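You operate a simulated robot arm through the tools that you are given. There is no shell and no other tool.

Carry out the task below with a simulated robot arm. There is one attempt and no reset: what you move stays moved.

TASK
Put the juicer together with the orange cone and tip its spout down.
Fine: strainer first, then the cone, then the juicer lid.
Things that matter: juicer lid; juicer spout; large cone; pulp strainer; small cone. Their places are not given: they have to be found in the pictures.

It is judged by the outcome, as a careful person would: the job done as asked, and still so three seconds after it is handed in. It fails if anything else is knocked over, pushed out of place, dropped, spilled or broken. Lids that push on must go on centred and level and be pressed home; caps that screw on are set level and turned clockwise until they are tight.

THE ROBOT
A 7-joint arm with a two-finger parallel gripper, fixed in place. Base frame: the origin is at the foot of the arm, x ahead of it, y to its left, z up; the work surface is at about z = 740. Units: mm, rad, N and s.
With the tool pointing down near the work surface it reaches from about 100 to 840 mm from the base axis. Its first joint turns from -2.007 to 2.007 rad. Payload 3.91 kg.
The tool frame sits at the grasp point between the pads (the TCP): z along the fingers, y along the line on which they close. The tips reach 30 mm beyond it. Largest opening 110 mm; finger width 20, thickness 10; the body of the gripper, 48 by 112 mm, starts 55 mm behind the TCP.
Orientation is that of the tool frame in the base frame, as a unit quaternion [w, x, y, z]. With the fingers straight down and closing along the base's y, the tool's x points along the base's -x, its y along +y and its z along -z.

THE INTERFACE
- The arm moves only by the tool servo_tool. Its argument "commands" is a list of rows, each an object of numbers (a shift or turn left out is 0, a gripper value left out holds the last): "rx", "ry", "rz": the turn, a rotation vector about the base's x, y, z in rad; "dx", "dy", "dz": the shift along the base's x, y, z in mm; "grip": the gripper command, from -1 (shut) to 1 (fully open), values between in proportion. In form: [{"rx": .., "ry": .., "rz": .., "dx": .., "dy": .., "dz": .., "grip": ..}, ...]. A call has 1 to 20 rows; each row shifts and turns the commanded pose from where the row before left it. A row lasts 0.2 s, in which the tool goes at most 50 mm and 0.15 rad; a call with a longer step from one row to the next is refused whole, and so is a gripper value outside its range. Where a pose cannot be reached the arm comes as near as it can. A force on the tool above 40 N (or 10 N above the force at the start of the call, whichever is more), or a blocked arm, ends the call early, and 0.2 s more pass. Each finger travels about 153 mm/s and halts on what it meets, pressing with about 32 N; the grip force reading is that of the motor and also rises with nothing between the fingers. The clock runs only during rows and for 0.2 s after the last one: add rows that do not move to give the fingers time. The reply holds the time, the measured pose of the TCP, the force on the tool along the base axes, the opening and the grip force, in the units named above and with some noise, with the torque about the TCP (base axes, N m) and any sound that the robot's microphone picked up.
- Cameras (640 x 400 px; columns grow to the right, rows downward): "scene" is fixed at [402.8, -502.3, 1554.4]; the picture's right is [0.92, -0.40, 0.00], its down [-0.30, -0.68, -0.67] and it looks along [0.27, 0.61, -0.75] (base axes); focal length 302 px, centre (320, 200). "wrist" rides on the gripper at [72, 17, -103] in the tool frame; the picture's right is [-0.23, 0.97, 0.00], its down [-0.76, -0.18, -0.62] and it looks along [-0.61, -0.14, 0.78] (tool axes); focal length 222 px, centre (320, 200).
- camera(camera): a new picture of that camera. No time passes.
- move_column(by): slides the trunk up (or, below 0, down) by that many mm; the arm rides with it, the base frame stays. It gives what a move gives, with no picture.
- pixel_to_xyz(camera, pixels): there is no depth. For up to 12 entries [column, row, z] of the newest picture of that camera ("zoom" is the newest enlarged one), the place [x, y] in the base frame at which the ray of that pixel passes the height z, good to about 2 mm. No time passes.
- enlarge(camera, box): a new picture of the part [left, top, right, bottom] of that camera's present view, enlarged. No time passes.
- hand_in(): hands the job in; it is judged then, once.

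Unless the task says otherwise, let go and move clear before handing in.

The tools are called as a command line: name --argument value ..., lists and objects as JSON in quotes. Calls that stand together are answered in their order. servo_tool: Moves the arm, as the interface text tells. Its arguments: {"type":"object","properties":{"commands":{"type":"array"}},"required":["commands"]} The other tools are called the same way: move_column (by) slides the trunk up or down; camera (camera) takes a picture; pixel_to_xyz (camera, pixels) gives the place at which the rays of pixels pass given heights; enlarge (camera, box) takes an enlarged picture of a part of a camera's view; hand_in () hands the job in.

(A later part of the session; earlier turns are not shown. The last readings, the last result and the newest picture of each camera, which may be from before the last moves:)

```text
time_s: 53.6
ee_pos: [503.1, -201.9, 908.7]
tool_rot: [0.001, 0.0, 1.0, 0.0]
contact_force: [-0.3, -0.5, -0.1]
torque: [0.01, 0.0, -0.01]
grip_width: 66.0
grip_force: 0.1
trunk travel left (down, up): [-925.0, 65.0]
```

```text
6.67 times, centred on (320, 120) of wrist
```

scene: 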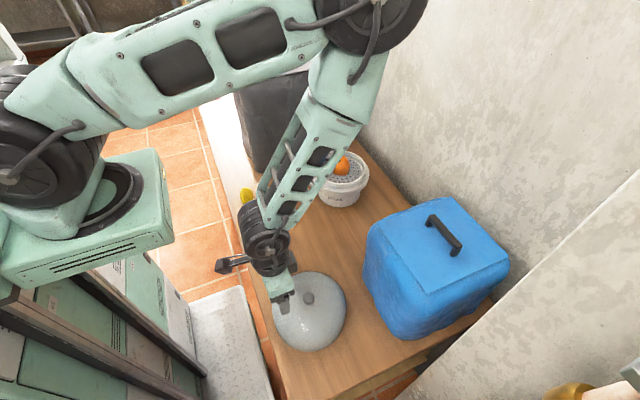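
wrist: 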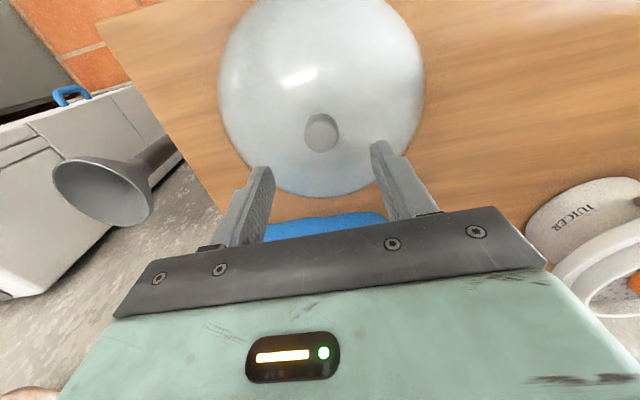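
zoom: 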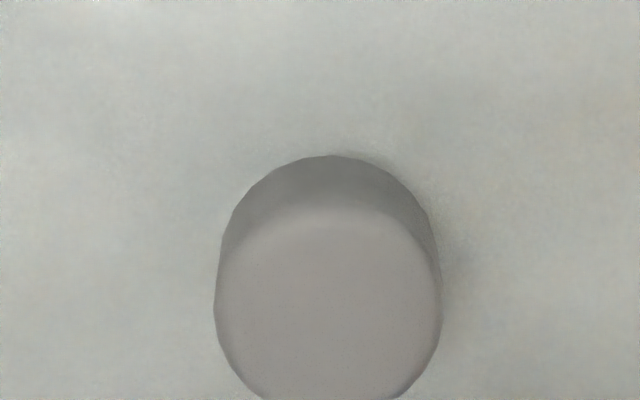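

pixel_to_xyz --camera "wrist" --pixels '[[321.2, 136.2, 838], [321.2, 136.2, 838], [321.2, 136.2, 838], [321.2, 136.2, 838], [321.2, 136.2, 838], [321.2, 136.2, 838]]'

enlarge --camera "wrist" --box '[272, 100, 368, 160]'

```text
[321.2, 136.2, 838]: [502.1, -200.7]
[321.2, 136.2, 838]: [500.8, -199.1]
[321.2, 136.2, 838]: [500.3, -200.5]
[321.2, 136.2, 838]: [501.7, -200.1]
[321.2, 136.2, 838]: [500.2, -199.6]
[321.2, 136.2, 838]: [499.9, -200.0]
```

```text
6.67 times, centred on (320, 130) of wrist
```

zoom: 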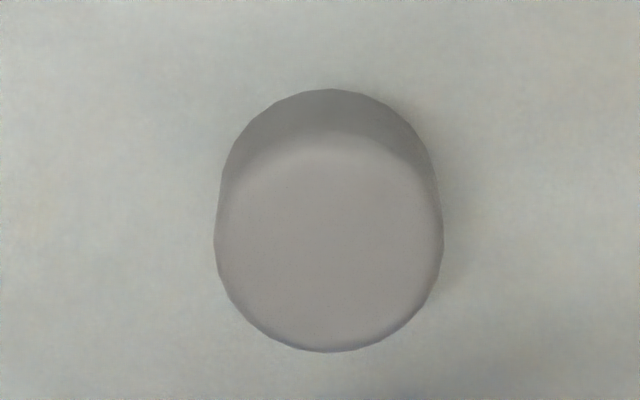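

The knob centre is about (501.7,-200). I'll shift (-1,+1), go down to TCP z≈855 and grip.

servo_tool --commands '[{"dx": -1, "dy": 1, "dz": -15}, {"dz": -18}, {"dz": -12}, {"dz": -6}, {"dz": -3}, {}]'

servo_tool --commands '[{"grip": 0}, {"grip": -0.3}, {"grip": -0.6}, {"grip": -1}, {}, {}]'

camera --camera "wrist"

enlarge --camera "scene" --box '[250, 260, 346, 320]'

```text
time_s: 55.0
ee_pos: [503.0, -200.6, 854.1]
tool_rot: [0.0, 0.0, 1.0, 0.0]
contact_force: [-0.2, 0.0, 1.2]
torque: [0.03, 0.0, 0.0]
grip_width: 66.1
grip_force: 0.0
trunk travel left (down, up): [-925.0, 65.0]
```

```text
time_s: 56.4
ee_pos: [501.5, -200.0, 854.8]
tool_rot: [0.0, 0.0, 1.0, 0.0]
contact_force: [0.7, -0.7, 0.0]
torque: [-0.03, -0.01, 0.01]
grip_width: 26.8
grip_force: 32.1
trunk travel left (down, up): [-925.0, 65.0]
```

```text
taken
```

wrist: 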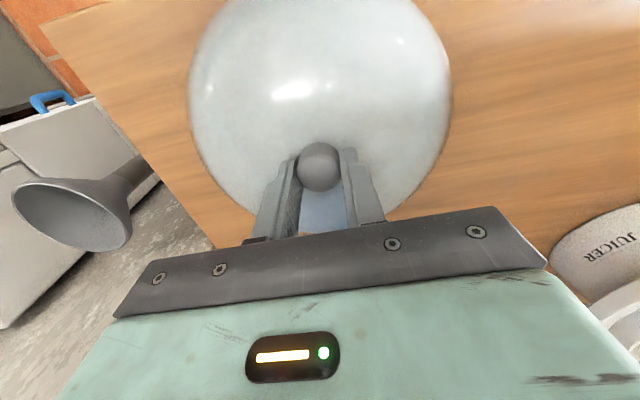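

```text
6.67 times, centred on (298, 290) of scene
```

zoom: 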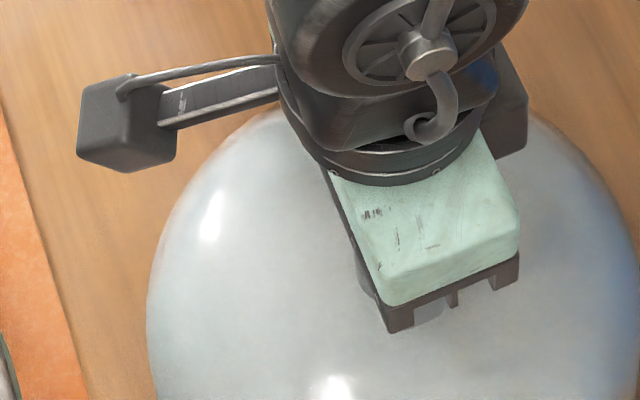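

The knob is gripped (26.8 mm, 32 N). I'll lift slowly and check the lid follows level.

servo_tool --commands '[{"dz": 6}, {"dz": 10}, {"dz": 15}, {"dz": 20}, {}, {}]'

camera --camera "wrist"

camera --camera "scene"

```text
time_s: 57.8
ee_pos: [501.9, -200.6, 905.9]
tool_rot: [0.0, 0.0, 1.0, 0.0]
contact_force: [-0.5, 0.1, -0.6]
torque: [-0.03, 0.01, -0.03]
grip_width: 26.8
grip_force: 31.7
trunk travel left (down, up): [-925.0, 65.0]
```

```text
taken
```

wrist: 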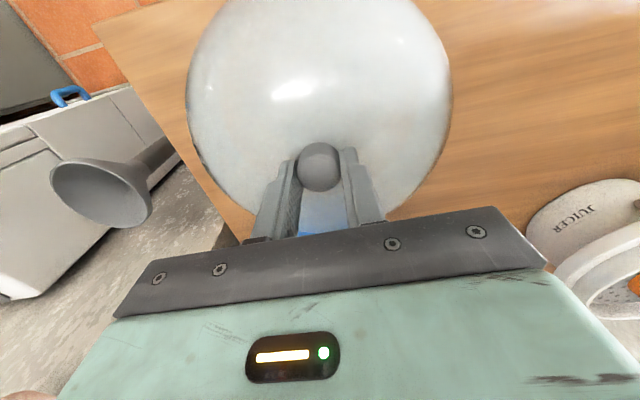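

```text
taken
```

scene: 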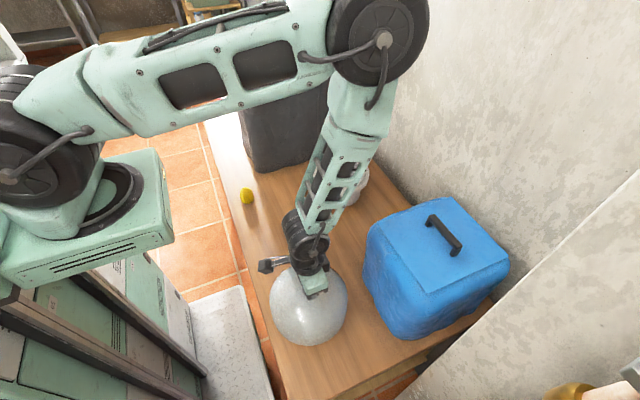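

The lid hangs steady. I'll raise to about z=1050 so its rim clears the cone, then move along +y, away from the blue box, before heading out.

servo_tool --commands '[{"dz": 20}, {"dz": 30}, {"dz": 35}, {"dz": 35}, {"dz": 20}, {"dz": 5, "dy": 15}, {"dy": 30}, {"dy": 38}, {"dy": 38}, {"dy": 38}, {"dy": 38}, {"dy": 38}, {"dy": 30}, {"dy": 20}, {"dy": 10}, {}, {}]'

camera --camera "wrist"

camera --camera "scene"

```text
time_s: 61.4
ee_pos: [502.4, 95.0, 1051.0]
tool_rot: [0.001, 0.0, 1.0, 0.0]
contact_force: [-0.5, 0.0, -1.1]
torque: [0.0, 0.0, -0.03]
grip_width: 26.7
grip_force: 32.0
trunk travel left (down, up): [-925.0, 65.0]
```

```text
taken
```

wrist: 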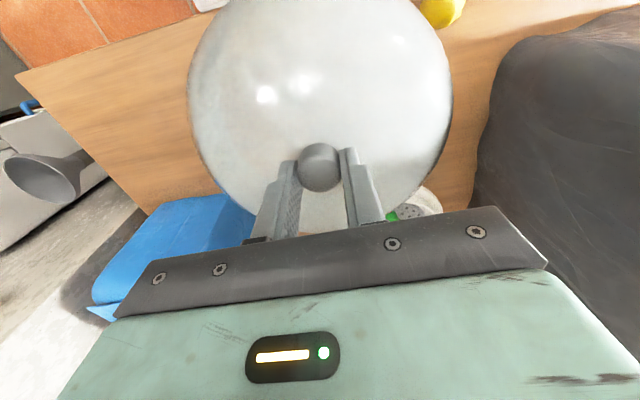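

```text
taken
```

scene: 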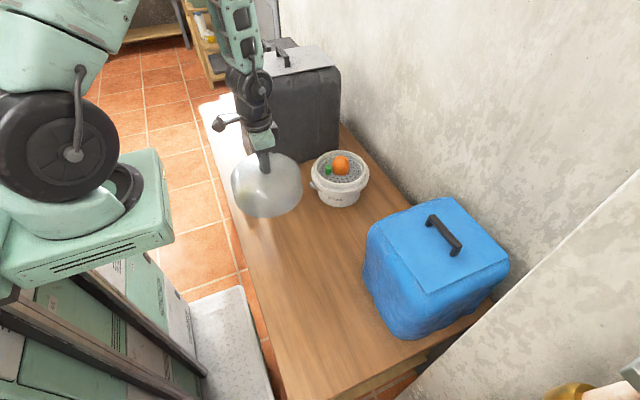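

The lid travels level at about z=936 rim height, above the cone's apex (about 907). I'll move to over the juicer.

servo_tool --commands '[{"dx": 15, "dy": 5}, {"dx": 28, "dy": 8}, {"dx": 35, "dy": 10}, {"dx": 38, "dy": 11}, {"dx": 38, "dy": 11}, {"dx": 38, "dy": 11}, {"dx": 34, "dy": 10}, {"dx": 24, "dy": 8}, {"dx": 14, "dy": 4.5}, {"dx": 4, "dy": 2}, {}, {}]'

camera --camera "wrist"

camera --camera "scene"

enlarge --camera "scene" --box '[276, 110, 404, 210]'

```text
time_s: 64.0
ee_pos: [769.7, 175.3, 1050.5]
tool_rot: [0.0, 0.0, 1.0, -0.001]
contact_force: [-0.3, 0.0, -0.9]
torque: [0.0, -0.02, 0.02]
grip_width: 26.8
grip_force: 31.9
trunk travel left (down, up): [-925.0, 65.0]
```

```text
taken
```

wrist: 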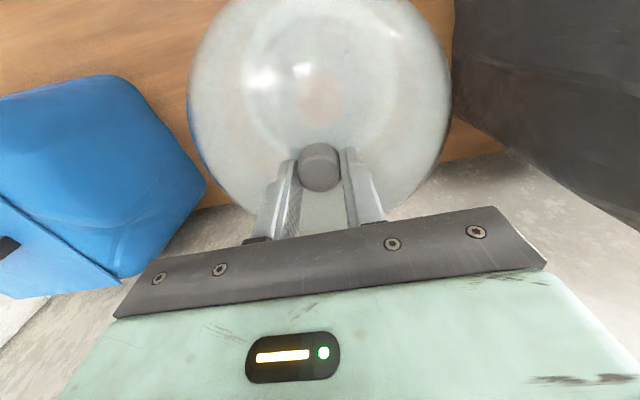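

```text
taken
```

scene: 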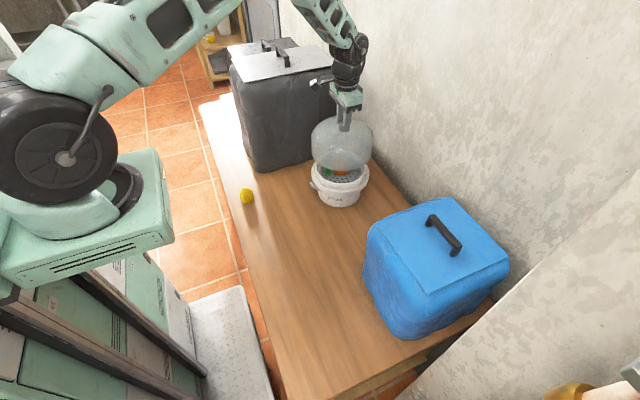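

```text
4.00 times, centred on (340, 160) of scene
```

zoom: 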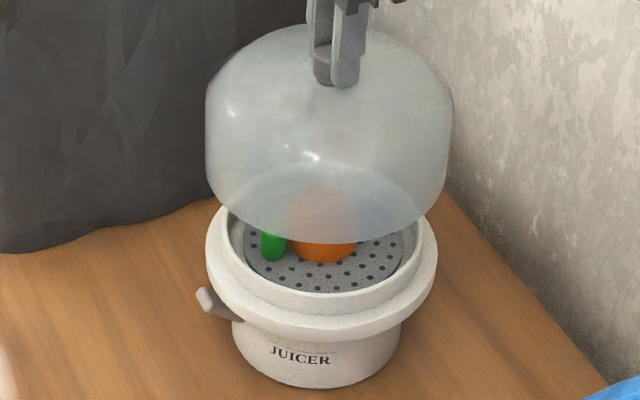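

The translucent lid hangs centred over the collar in the scene view. I'll lower until its rim is just above the collar, then check.

servo_tool --commands '[{"dz": -10}, {"dz": -14}, {"dz": -14}, {"dz": -10}, {"dz": -6}, {}, {}]'

camera --camera "scene"

enlarge --camera "scene" --box '[292, 130, 388, 190]'

camera --camera "wrist"

enlarge --camera "wrist" --box '[170, 0, 490, 200]'

```text
time_s: 65.6
ee_pos: [769.5, 175.5, 997.9]
tool_rot: [0.001, 0.001, 1.0, 0.0]
contact_force: [0.3, 0.4, -1.7]
torque: [0.0, -0.04, 0.01]
grip_width: 26.8
grip_force: 31.6
trunk travel left (down, up): [-925.0, 65.0]
```

```text
taken
```

scene: 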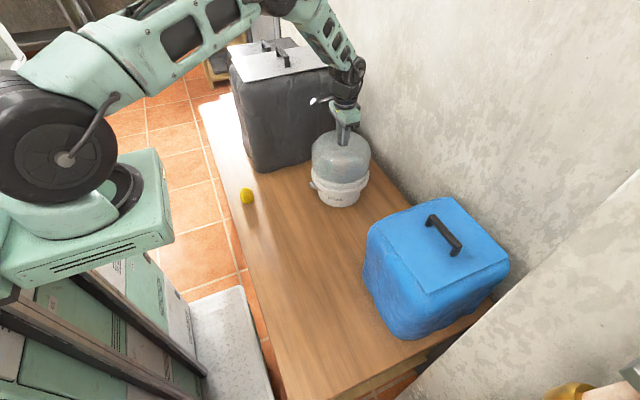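

```text
6.67 times, centred on (340, 160) of scene
```

zoom: 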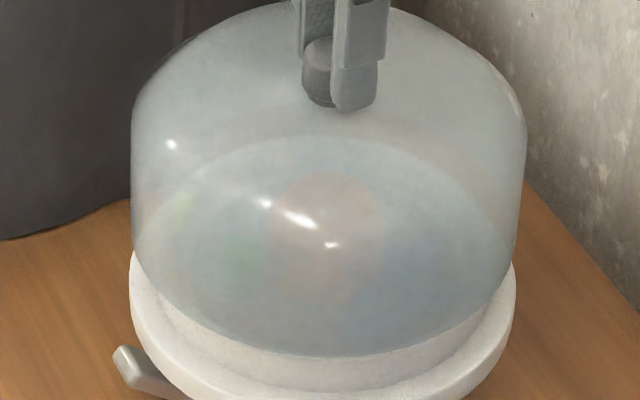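

```text
taken
```

wrist: 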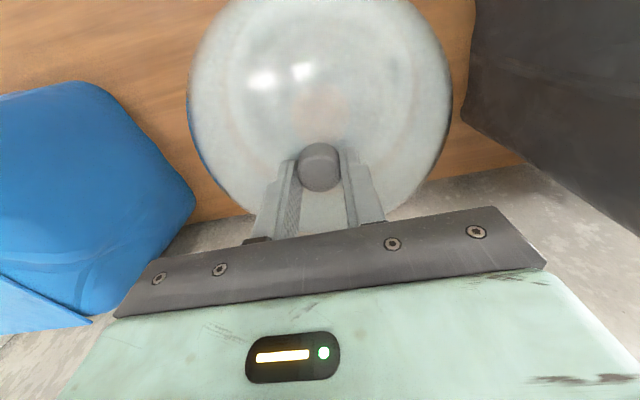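

```text
2.00 times, centred on (330, 100) of wrist
```

zoom: 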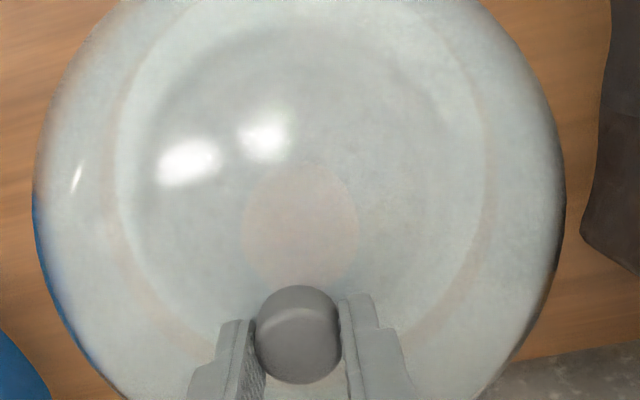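

pixel_to_xyz --camera "scene" --pixels '[[340.7, 183.5, 883], [340.7, 183.5, 883], [340.7, 183.5, 883], [312.1, 165, 883], [312.1, 165, 883], [312.1, 165, 883], [369.9, 165, 883], [369.9, 165, 883], [369.9, 165, 883]]'

```text
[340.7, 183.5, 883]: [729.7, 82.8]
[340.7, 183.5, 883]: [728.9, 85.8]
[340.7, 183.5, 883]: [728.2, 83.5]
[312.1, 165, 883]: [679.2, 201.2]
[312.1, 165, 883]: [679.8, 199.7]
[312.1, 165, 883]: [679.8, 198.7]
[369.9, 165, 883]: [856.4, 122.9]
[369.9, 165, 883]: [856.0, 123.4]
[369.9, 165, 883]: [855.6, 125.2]
```

The lid (R≈96) and the collar agree in centre within about 1 mm in both views. I'll lower in steps and watch the force.

servo_tool --commands '[{"dx": 0.3, "dz": -5}, {"dz": -5}, {"dz": -4}, {"dz": -3}, {}]'

servo_tool --commands '[{"dz": -3}, {"dz": -3}, {"dz": -2}, {}]'

enlarge --camera "scene" --box '[292, 140, 388, 200]'

```text
time_s: 66.8
ee_pos: [768.9, 175.8, 980.4]
tool_rot: [0.0, 0.001, 1.0, 0.001]
contact_force: [0.9, 0.0, -1.6]
torque: [0.0, -0.03, -0.02]
grip_width: 27.0
grip_force: 32.2
trunk travel left (down, up): [-925.0, 65.0]
```

```text
time_s: 67.8
ee_pos: [770.0, 175.7, 971.0]
tool_rot: [0.001, 0.0, 1.0, 0.0]
contact_force: [0.3, -1.1, -0.3]
torque: [0.02, 0.03, 0.03]
grip_width: 26.7
grip_force: 31.9
trunk travel left (down, up): [-925.0, 65.0]
```

```text
6.67 times, centred on (340, 170) of scene
```

zoom: 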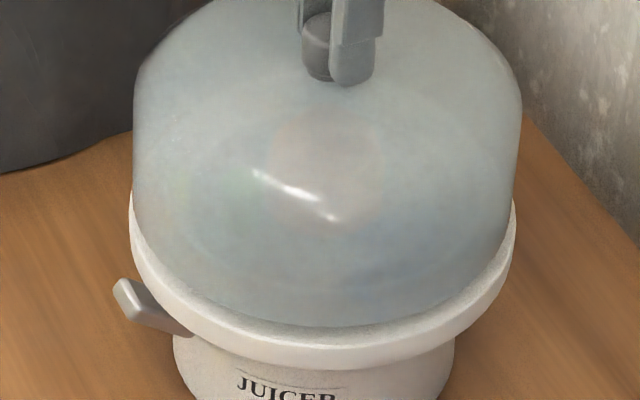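

There's no contact yet at TCP z=971, and the rim is already around the collar. I'll continue.

servo_tool --commands '[{"dz": -2.5}, {"dz": -2.5}, {"dz": -2}, {}]'

servo_tool --commands '[{"dz": -2}, {"dz": -2}, {"dz": -2}, {}]'

enlarge --camera "scene" --box '[292, 140, 388, 200]'

```text
time_s: 68.8
ee_pos: [769.9, 175.6, 964.6]
tool_rot: [0.0, 0.0, 1.0, -0.001]
contact_force: [0.0, -0.5, -1.2]
torque: [0.01, 0.0, 0.01]
grip_width: 26.8
grip_force: 32.0
trunk travel left (down, up): [-925.0, 65.0]
```

```text
time_s: 69.8
ee_pos: [769.3, 174.5, 960.6]
tool_rot: [0.001, 0.0, 1.0, -0.001]
contact_force: [-2.4, -0.3, 14.6]
torque: [-0.29, 0.64, -0.04]
grip_width: 27.0
grip_force: 32.1
trunk travel left (down, up): [-925.0, 65.0]
```

```text
6.67 times, centred on (340, 170) of scene
```

zoom: 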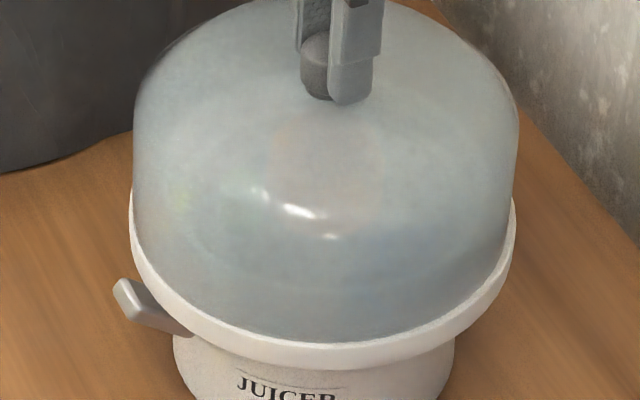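

Contact started: 14.6 N at TCP z=960.6, with the torque showing first touch on the robot side. I'll press a little more to see whether it settles or stops.

servo_tool --commands '[{"dz": -1.5}, {}, {}]'

enlarge --camera "scene" --box '[300, 165, 380, 215]'

camera --camera "wrist"

enlarge --camera "wrist" --box '[170, 0, 490, 200]'

```text
time_s: 70.6
ee_pos: [770.3, 175.1, 959.0]
tool_rot: [0.002, 0.0, 1.0, 0.001]
contact_force: [-1.4, -1.3, 26.3]
torque: [-0.37, 0.08, 0.03]
grip_width: 26.8
grip_force: 32.2
trunk travel left (down, up): [-925.0, 65.0]
```

```text
8.00 times, centred on (340, 190) of scene
```

zoom: 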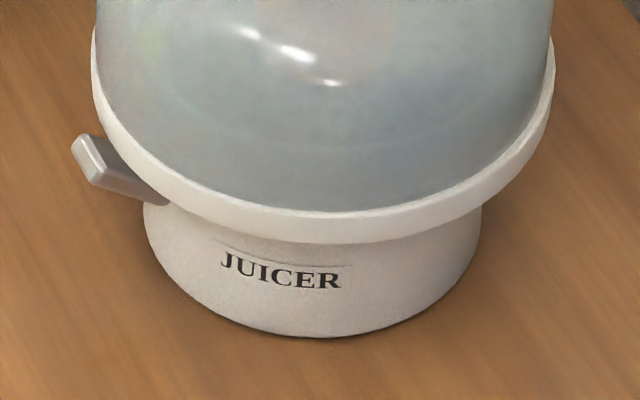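

```text
taken
```

wrist: 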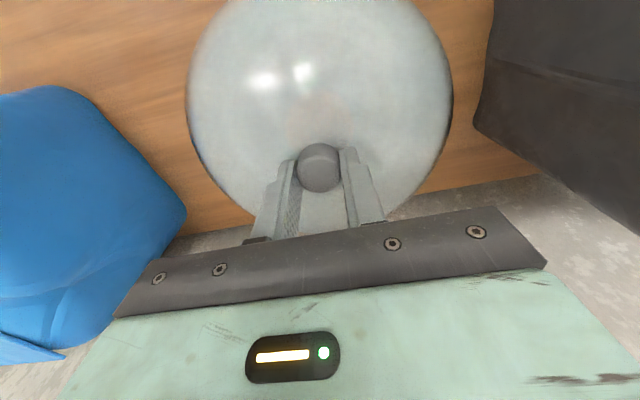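

```text
2.00 times, centred on (330, 100) of wrist
```

zoom: 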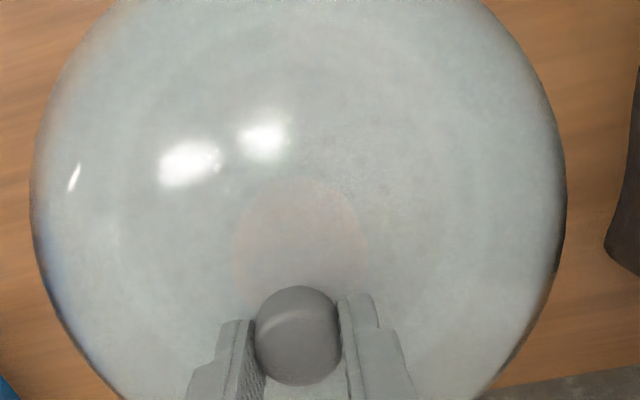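

The torque evened out and the rim sits even along the flange. I'll press a bit more to be sure it's home.

servo_tool --commands '[{"dz": -1}, {}, {}]'

servo_tool --commands '[{"dz": -0.8}, {}, {}]'

```text
time_s: 71.4
ee_pos: [769.7, 174.5, 957.5]
tool_rot: [0.002, 0.001, 1.0, 0.001]
contact_force: [2.3, 0.0, 26.1]
torque: [-0.32, -0.13, 0.01]
grip_width: 26.5
grip_force: 32.0
trunk travel left (down, up): [-925.0, 65.0]
```

```text
time_s: 72.2
ee_pos: [770.0, 175.4, 957.6]
tool_rot: [0.001, 0.0, 1.0, -0.001]
contact_force: [4.1, 1.1, 25.4]
torque: [-0.31, -0.2, 0.02]
grip_width: 26.7
grip_force: 32.0
trunk travel left (down, up): [-925.0, 65.0]
```

The force stays near 26 N, so the fingers may be slipping on the knob. I'll let go, rise, close the fingers and press on top of the knob.

servo_tool --commands '[{"dz": 2}, {"grip": -0.2}, {"grip": 0.0}, {}, {"dz": 10}, {"dz": 20}, {"dz": 20}, {"grip": -1}, {}, {}, {}]'

camera --camera "wrist"

enlarge --camera "scene" --box '[292, 140, 388, 200]'

enlarge --camera "scene" --box '[300, 165, 380, 215]'

```text
time_s: 74.6
ee_pos: [769.5, 175.2, 1008.5]
tool_rot: [0.0, 0.001, 1.0, 0.0]
contact_force: [1.2, 0.7, -0.6]
torque: [0.01, -0.02, 0.0]
grip_width: 0.0
grip_force: 32.2
trunk travel left (down, up): [-925.0, 65.0]
```

```text
taken
```

wrist: 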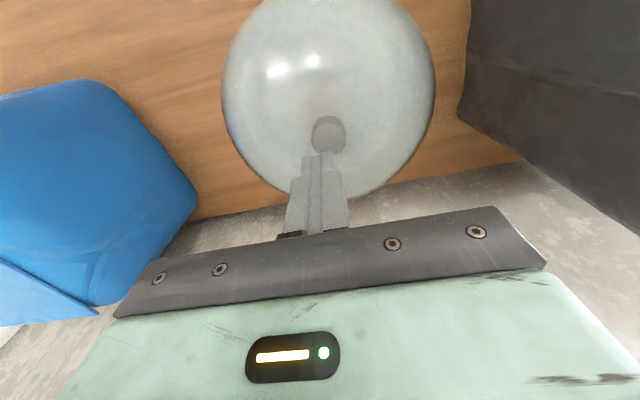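

```text
6.67 times, centred on (340, 170) of scene
```

zoom: 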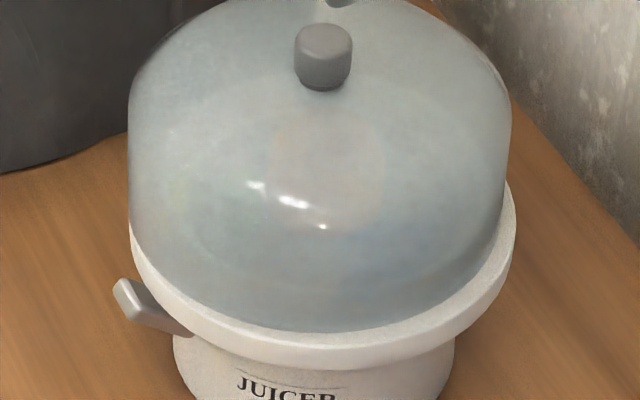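

```text
8.00 times, centred on (340, 190) of scene
```

zoom: 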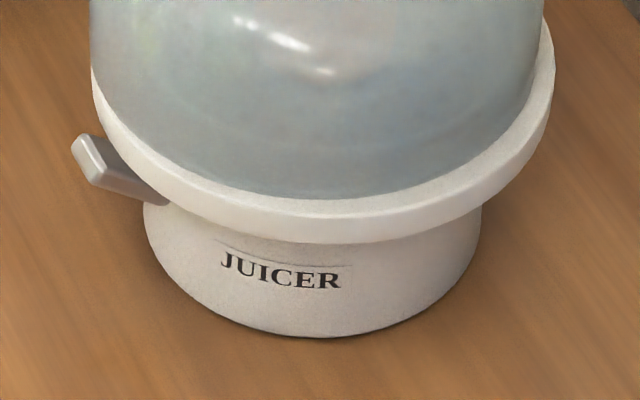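

After release the lid seems to have moved slightly: its front edge is now at row 332 instead of 340, and it has shifted left a little. I need a close look before pressing.

enlarge --camera "wrist" --box '[200, 0, 456, 200]'

enlarge --camera "scene" --box '[300, 150, 340, 200]'

enlarge --camera "scene" --box '[340, 150, 380, 200]'

enlarge --camera "scene" --box '[300, 130, 380, 180]'

```text
2.00 times, centred on (328, 100) of wrist
```

zoom: 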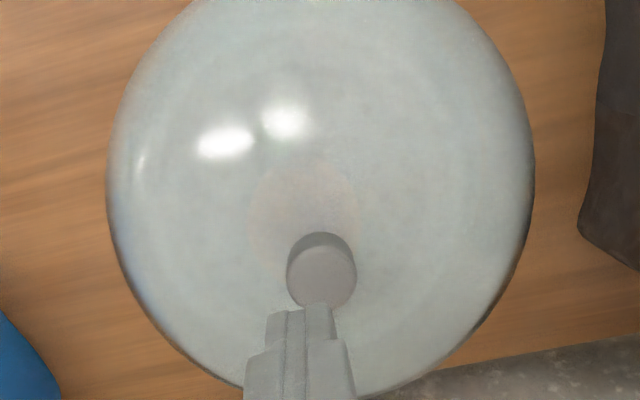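

```text
8.00 times, centred on (320, 175) of scene
```

zoom: 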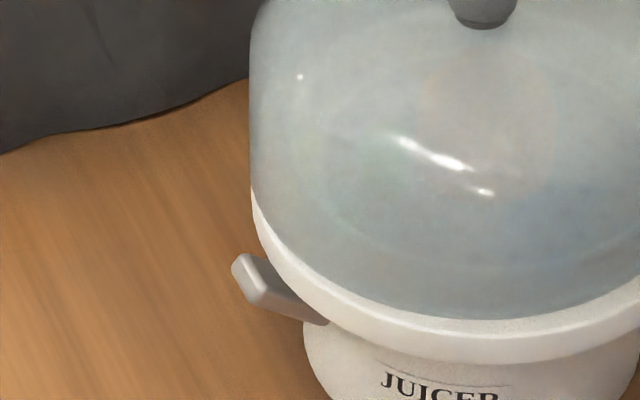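

```text
8.00 times, centred on (360, 175) of scene
```

zoom: 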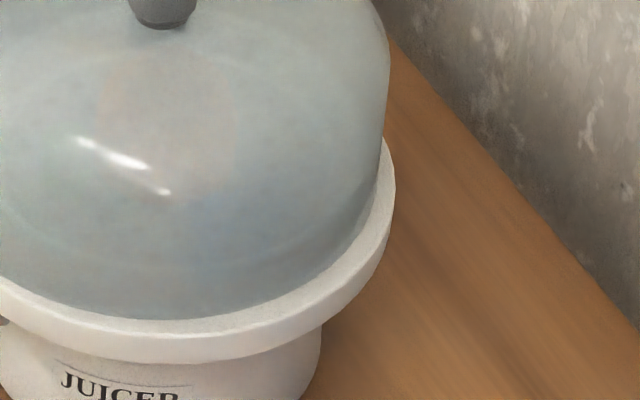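

```text
8.00 times, centred on (340, 155) of scene
```

zoom: 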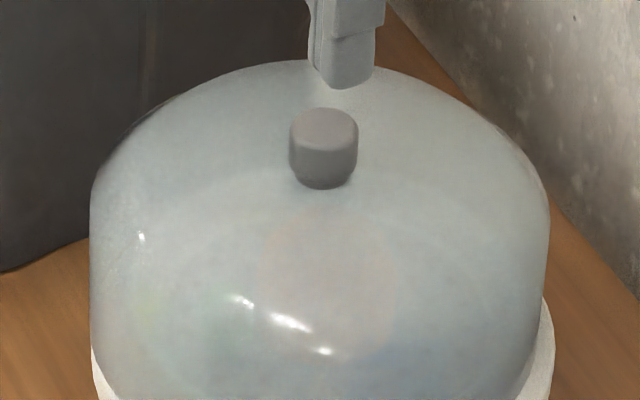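

pixel_to_xyz --camera "wrist" --pixels '[[328.5, 139.5, 941], [328.5, 139.5, 941], [328.5, 139.5, 941], [328.5, 139.5, 941], [221, 90, 870], [221, 90, 870], [221, 90, 870], [434.5, 90, 870], [434.5, 90, 870], [434.5, 90, 870]]'

enlarge --camera "wrist" --box '[288, 110, 368, 160]'

pixel_to_xyz --camera "scene" --pixels '[[340.6, 146.3, 941], [340.6, 146.3, 941], [340.6, 146.3, 941], [340.6, 146.3, 941]]'

```text
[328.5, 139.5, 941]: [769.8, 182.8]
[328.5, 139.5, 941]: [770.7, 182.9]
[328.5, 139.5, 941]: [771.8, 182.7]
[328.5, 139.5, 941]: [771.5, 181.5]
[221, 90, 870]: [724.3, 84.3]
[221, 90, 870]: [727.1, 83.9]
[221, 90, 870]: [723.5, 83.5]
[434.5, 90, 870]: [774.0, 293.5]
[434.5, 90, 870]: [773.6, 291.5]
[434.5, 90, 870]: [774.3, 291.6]
```

```text
8.00 times, centred on (328, 135) of wrist
```

zoom: 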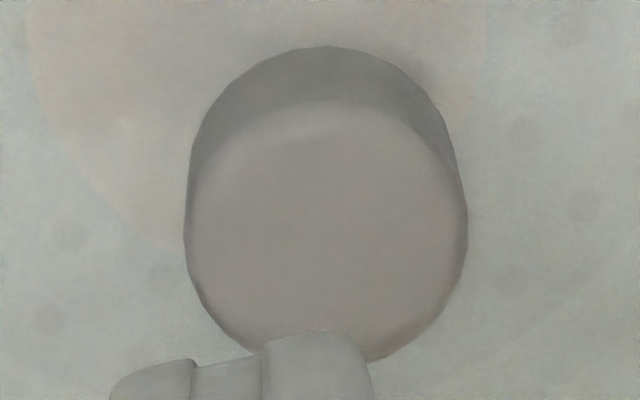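

```text
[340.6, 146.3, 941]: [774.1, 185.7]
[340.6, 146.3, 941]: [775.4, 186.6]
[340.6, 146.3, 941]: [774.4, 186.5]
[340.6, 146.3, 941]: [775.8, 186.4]
```

The knob now stands near (771,182.5), so the lid slid about 7 mm in +y on release and isn't centred. Before correcting, I'll back off to see how it sits on the flange from the robot side.

servo_tool --commands '[{"dz": 10, "grip": 1}, {"dx": -30}, {"dx": -40}, {"dx": -40}, {"dx": -40}, {"dx": -40}, {"dx": -30}, {}, {}]'

camera --camera "wrist"

enlarge --camera "wrist" --box '[250, 110, 410, 210]'

camera --camera "scene"

enlarge --camera "scene" --box '[292, 130, 388, 210]'

```text
time_s: 76.6
ee_pos: [549.6, 176.1, 1017.3]
tool_rot: [0.001, 0.0, 1.0, 0.0]
contact_force: [0.9, 0.0, -0.1]
torque: [-0.01, 0.0, 0.0]
grip_width: 110.0
grip_force: 0.0
trunk travel left (down, up): [-925.0, 65.0]
```

```text
taken
```

wrist: 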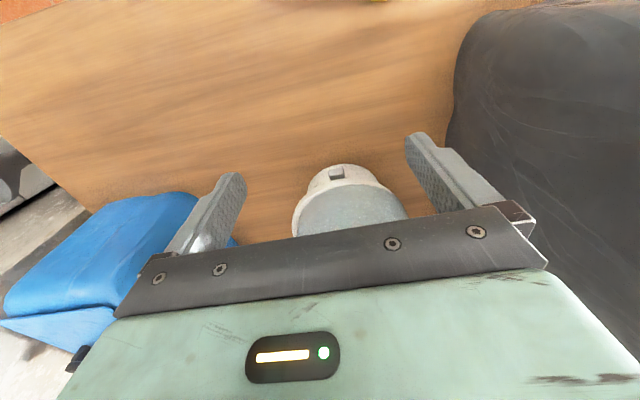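

```text
4.00 times, centred on (330, 160) of wrist
```

zoom: 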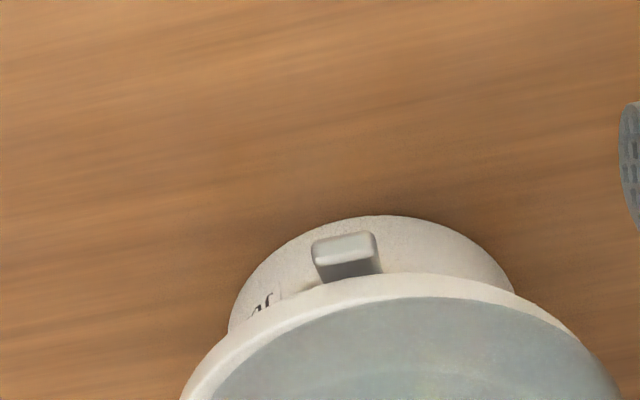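

```text
taken
```

scene: 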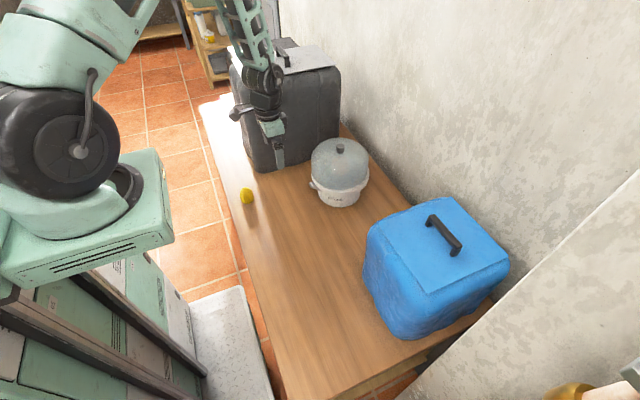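

```text
5.00 times, centred on (340, 170) of scene
```

zoom: 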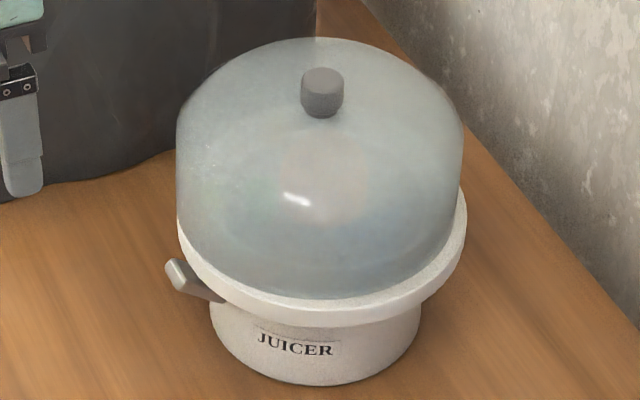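

The lid is level on the flange but shifted about 7 mm in +y, with the white margin wide on the -y side. I'll grip the knob where it is, ease the lid up a little and re-centre it.

servo_tool --commands '[{"dx": 30, "dy": 1}, {"dx": 40, "dy": 1, "grip": 0.3}, {"dx": 40, "dy": 1}, {"dx": 40, "dy": 1}, {"dx": 40, "dy": 1}, {"dx": 25, "dy": 1}, {"dx": 5.5, "dy": 0.7}, {"dz": -10}, {}, {}]'

camera --camera "wrist"

enlarge --camera "wrist" --box '[280, 100, 360, 150]'

```text
time_s: 78.8
ee_pos: [769.8, 180.8, 1008.3]
tool_rot: [0.0, -0.001, 1.0, 0.0]
contact_force: [0.3, -0.3, -0.1]
torque: [0.02, 0.03, 0.01]
grip_width: 71.3
grip_force: 0.0
trunk travel left (down, up): [-925.0, 65.0]
```

```text
taken
```

wrist: 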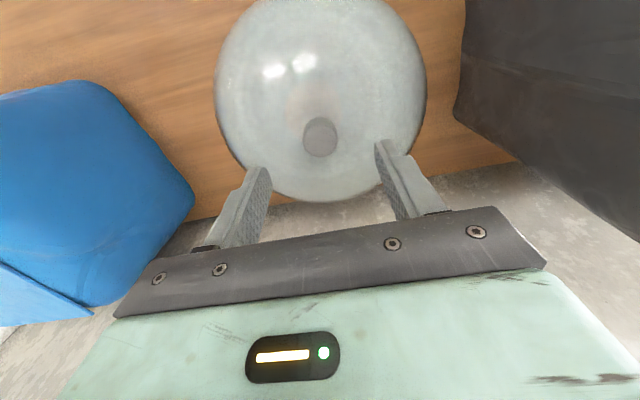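

```text
8.00 times, centred on (320, 125) of wrist
```

zoom: 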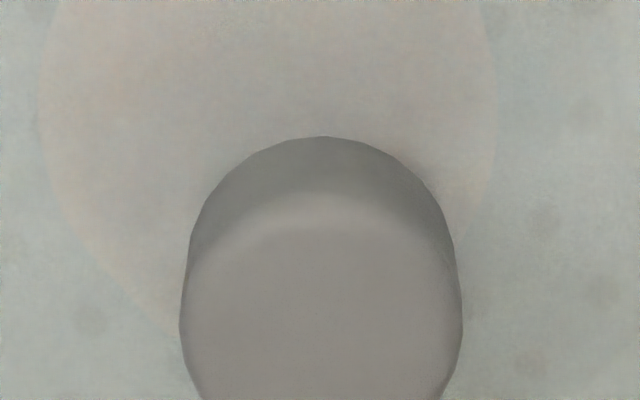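

The knob is at column 320.1, exactly on the tool axis, so the fingers are centred on it. I'll go down and grip.

servo_tool --commands '[{"dz": -18}, {"dz": -15}, {"dz": -10}, {"dz": -5}, {}, {"grip": -0.2}, {"grip": -0.5}, {"grip": -1}, {}, {}]'

servo_tool --commands '[{"dz": 2}, {"dz": 2}, {}]'

enlarge --camera "scene" --box '[292, 140, 388, 200]'

```text
time_s: 81.0
ee_pos: [771.4, 182.0, 960.1]
tool_rot: [0.0, 0.001, 1.0, 0.0]
contact_force: [0.4, -0.9, 0.1]
torque: [0.02, -0.01, 0.01]
grip_width: 26.7
grip_force: 32.4
trunk travel left (down, up): [-925.0, 65.0]
```

```text
time_s: 81.8
ee_pos: [771.4, 183.2, 963.4]
tool_rot: [0.0, 0.001, 1.0, 0.0]
contact_force: [0.0, -1.1, -1.2]
torque: [-0.03, 0.0, -0.02]
grip_width: 26.6
grip_force: 32.0
trunk travel left (down, up): [-925.0, 65.0]
```

```text
6.67 times, centred on (340, 170) of scene
```

zoom: 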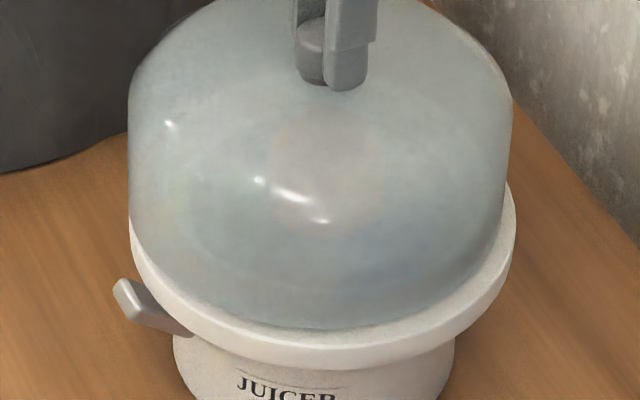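

Held and lifted about 4 mm. Now I'll shift -7 in y to the juicer's axis and compare the margins.

servo_tool --commands '[{"dy": -2.5}, {"dy": -2.5}, {"dy": -2}, {}, {}]'

camera --camera "wrist"

enlarge --camera "wrist" --box '[180, 0, 460, 175]'

enlarge --camera "scene" --box '[292, 140, 388, 200]'

```text
time_s: 83.0
ee_pos: [771.5, 175.2, 963.2]
tool_rot: [-0.001, 0.001, 1.0, 0.001]
contact_force: [-0.5, -0.4, -1.6]
torque: [-0.02, -0.01, 0.01]
grip_width: 26.5
grip_force: 32.4
trunk travel left (down, up): [-925.0, 65.0]
```

```text
taken
```

wrist: 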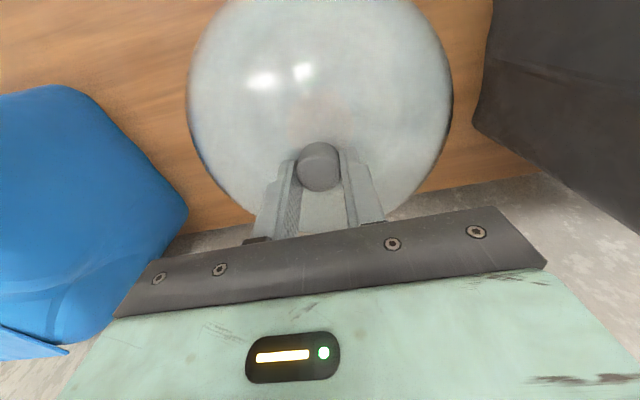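

```text
2.29 times, centred on (320, 88) of wrist
```

zoom: 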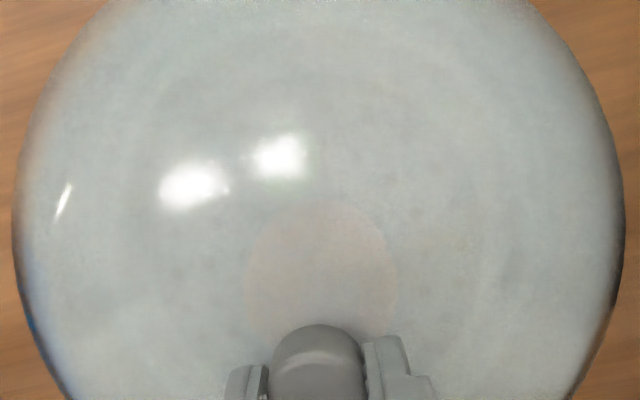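

```text
6.67 times, centred on (340, 170) of scene
```

zoom: 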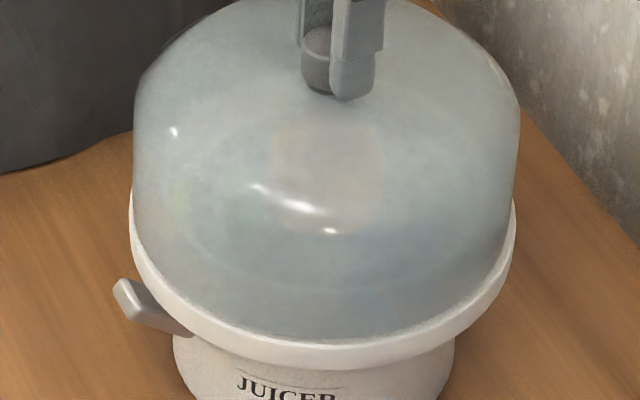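

It's centred again with no side force. I'll lower to light contact, back off to zero force and only then let go; the earlier shift likely came from opening while still pressing.

servo_tool --commands '[{"dz": -2}, {"dz": -1.5}, {}, {}]'

```text
time_s: 84.0
ee_pos: [770.9, 175.4, 961.1]
tool_rot: [0.001, 0.0, 1.0, 0.001]
contact_force: [0.4, -1.4, -0.8]
torque: [-0.02, -0.03, 0.01]
grip_width: 26.9
grip_force: 32.1
trunk travel left (down, up): [-925.0, 65.0]
```

servo_tool --commands '[{"dz": -1}, {}, {}]'

servo_tool --commands '[{"dz": -1}, {}, {}]'

```text
time_s: 84.8
ee_pos: [769.9, 175.3, 960.0]
tool_rot: [0.0, 0.0, 1.0, 0.0]
contact_force: [-0.9, -1.5, 10.8]
torque: [-0.31, 0.26, -0.01]
grip_width: 26.9
grip_force: 31.8
trunk travel left (down, up): [-925.0, 65.0]
```

```text
time_s: 85.6
ee_pos: [770.2, 175.7, 959.5]
tool_rot: [0.002, -0.001, 1.0, 0.001]
contact_force: [-2.5, -1.9, 24.9]
torque: [-0.36, 0.34, -0.03]
grip_width: 26.7
grip_force: 32.5
trunk travel left (down, up): [-925.0, 65.0]
```

Contact stiffness is about 14 N per mm, and it now reads 25 N. I'll back off about 1.7 mm to reach near zero, then check.

servo_tool --commands '[{"dz": 1.6}, {}, {}]'

```text
time_s: 86.4
ee_pos: [770.5, 175.2, 959.9]
tool_rot: [0.001, -0.002, 1.0, 0.0]
contact_force: [4.0, 1.5, 13.6]
torque: [-0.21, -0.55, 0.09]
grip_width: 26.8
grip_force: 32.0
trunk travel left (down, up): [-925.0, 65.0]
```

servo_tool --commands '[{"dz": 0.7}, {}, {}]'

```text
time_s: 87.2
ee_pos: [769.5, 174.6, 959.4]
tool_rot: [0.0, 0.0, 1.0, 0.0]
contact_force: [2.5, 0.3, 6.0]
torque: [0.33, -0.33, -0.08]
grip_width: 26.6
grip_force: 31.9
trunk travel left (down, up): [-925.0, 65.0]
```

servo_tool --commands '[{"dz": 0.5}, {}, {}]'

servo_tool --commands '[{"grip": -0.45}, {}, {"grip": -0.35}, {}]'

camera --camera "wrist"

enlarge --camera "scene" --box '[292, 140, 388, 200]'

```text
time_s: 88.0
ee_pos: [770.5, 174.6, 960.0]
tool_rot: [0.0, 0.0, 1.0, -0.001]
contact_force: [0.1, 0.4, -1.7]
torque: [-0.03, -0.03, 0.01]
grip_width: 26.7
grip_force: 31.9
trunk travel left (down, up): [-925.0, 65.0]
```

```text
time_s: 89.0
ee_pos: [771.6, 175.8, 961.1]
tool_rot: [0.001, 0.001, 1.0, 0.0]
contact_force: [-0.1, 0.1, 0.4]
torque: [-0.03, 0.06, 0.05]
grip_width: 35.7
grip_force: 0.0
trunk travel left (down, up): [-925.0, 65.0]
```

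```text
taken
```

wrist: 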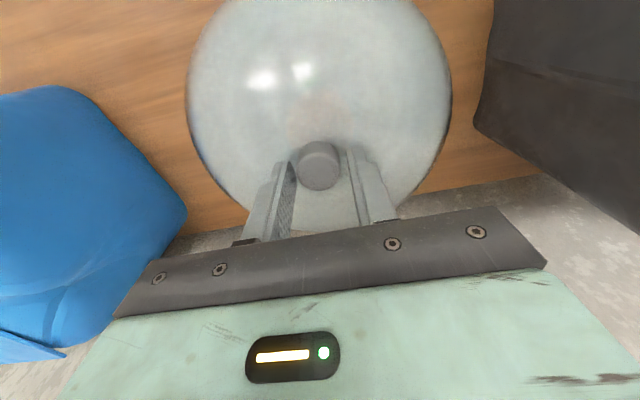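

```text
6.67 times, centred on (340, 170) of scene
```

zoom: 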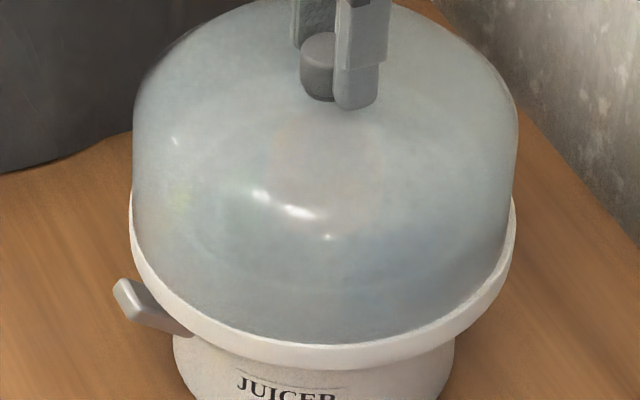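

It stayed put this time: front edge at row 343, sides at 133 and 519. I'll open a bit more, rise straight up, and check its place again.

servo_tool --commands '[{"grip": -0.1}, {}, {"dz": 5}, {"dz": 15}, {"dz": 20}, {"dz": 10}, {}, {}]'

camera --camera "wrist"

enlarge --camera "wrist" --box '[280, 100, 360, 150]'

enlarge --camera "scene" --box '[292, 140, 388, 200]'

```text
time_s: 90.8
ee_pos: [769.9, 175.1, 1011.6]
tool_rot: [0.001, -0.001, 1.0, -0.001]
contact_force: [-0.6, -0.1, -0.1]
torque: [0.0, 0.01, 0.01]
grip_width: 49.6
grip_force: 0.1
trunk travel left (down, up): [-925.0, 65.0]
```

```text
taken
```

wrist: 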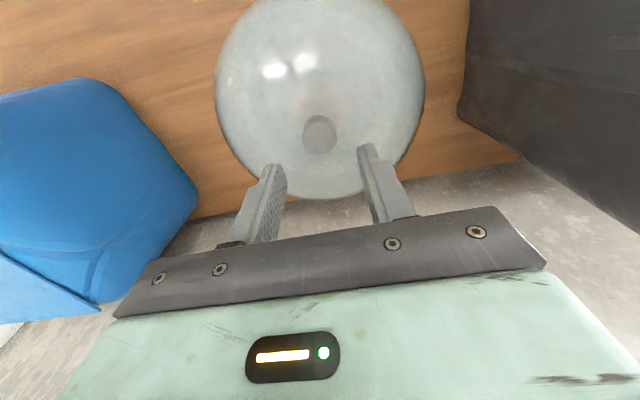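

```text
8.00 times, centred on (320, 125) of wrist
```

zoom: 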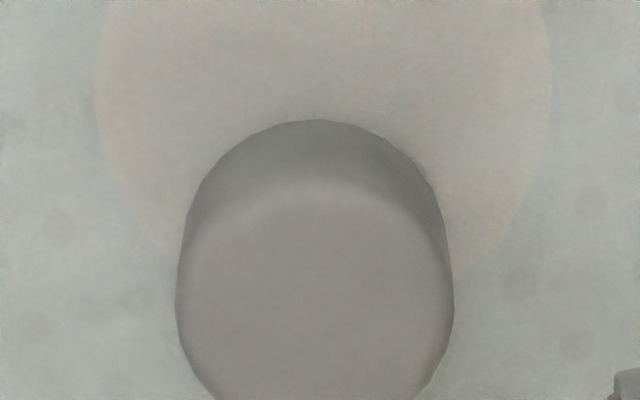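

```text
6.67 times, centred on (340, 170) of scene
```

zoom: 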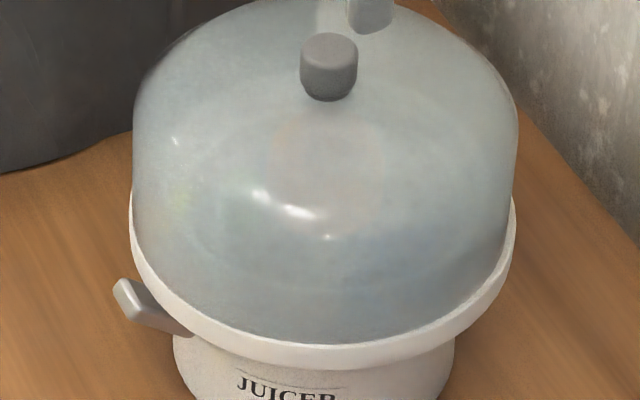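

The lid stays centred, with the knob at column 319.3 and the cone behind it at 320.5. Now I'll close the fingers and press straight down on the knob's top.

servo_tool --commands '[{"grip": -1}, {}, {}, {"dz": -15}, {"dz": -12}, {"dz": -5}, {}]'

servo_tool --commands '[{"dz": -2}, {"dz": -2}, {"dz": -1}, {}]'

```text
time_s: 92.4
ee_pos: [770.5, 174.5, 979.1]
tool_rot: [0.0, -0.001, 1.0, -0.001]
contact_force: [0.0, 0.9, -0.6]
torque: [0.04, 0.0, 0.03]
grip_width: 0.0
grip_force: 31.5
trunk travel left (down, up): [-925.0, 65.0]
```

```text
time_s: 93.4
ee_pos: [772.2, 176.1, 978.9]
tool_rot: [0.004, -0.001, 1.0, 0.002]
contact_force: [0.7, -0.3, 14.2]
torque: [-0.02, 0.12, 0.04]
grip_width: 0.1
grip_force: 31.8
trunk travel left (down, up): [-925.0, 65.0]
stopped in row 4: the force on the tool passed its limit at 41 N (the readings are from after the stop); the commanded pose is now the measured one
```

The push reached 41 N and the lid didn't give, so it's firmly down. I'll hold a steady press briefly, then rise and inspect.

servo_tool --commands '[{"dz": -0.8}, {"dz": -0.5}, {}, {}]'

servo_tool --commands '[{"dz": 5}, {"dz": 20}, {"dz": 20}, {"dz": 10}, {}, {}]'

camera --camera "scene"

enlarge --camera "scene" --box '[292, 140, 388, 200]'

enlarge --camera "scene" --box '[300, 165, 380, 215]'

camera --camera "wrist"

```text
time_s: 94.4
ee_pos: [772.1, 175.4, 978.6]
tool_rot: [0.004, -0.001, 1.0, 0.002]
contact_force: [4.0, -0.1, 36.9]
torque: [0.0, 0.07, 0.16]
grip_width: 0.0
grip_force: 31.7
trunk travel left (down, up): [-925.0, 65.0]
```

```text
time_s: 95.8
ee_pos: [771.1, 175.4, 1031.4]
tool_rot: [0.002, -0.001, 1.0, 0.001]
contact_force: [0.1, 0.3, 0.1]
torque: [-0.01, 0.01, 0.04]
grip_width: 0.3
grip_force: 31.9
trunk travel left (down, up): [-925.0, 65.0]
```

```text
taken
```

scene: 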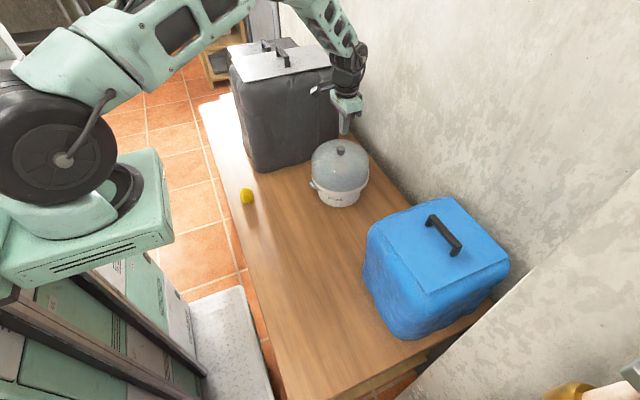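

```text
6.67 times, centred on (340, 170) of scene
```

zoom: 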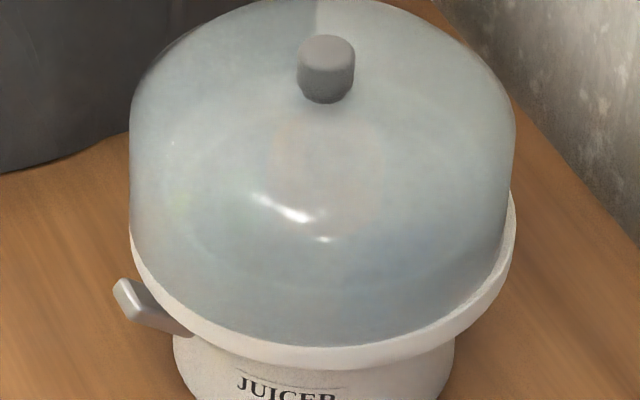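

```text
8.00 times, centred on (340, 190) of scene
```

zoom: 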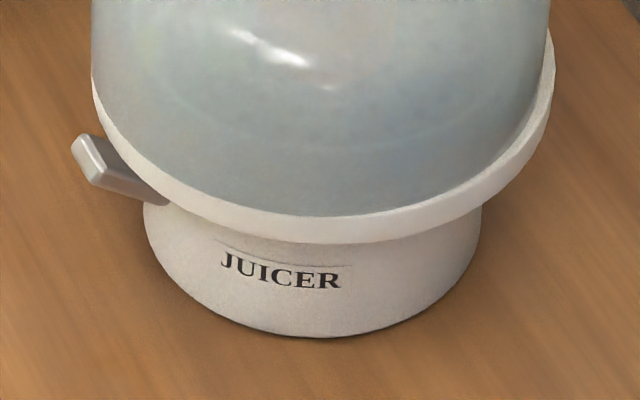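

```text
taken
```

wrist: 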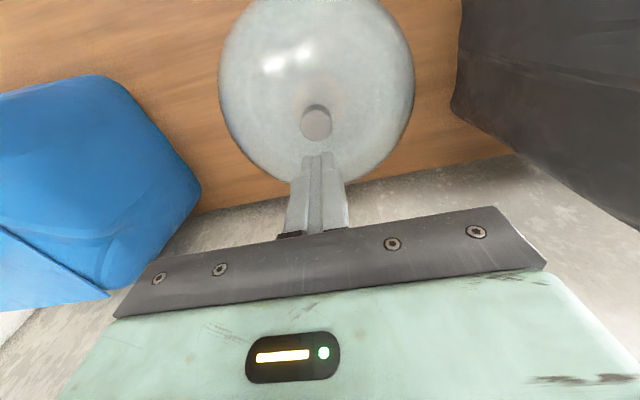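

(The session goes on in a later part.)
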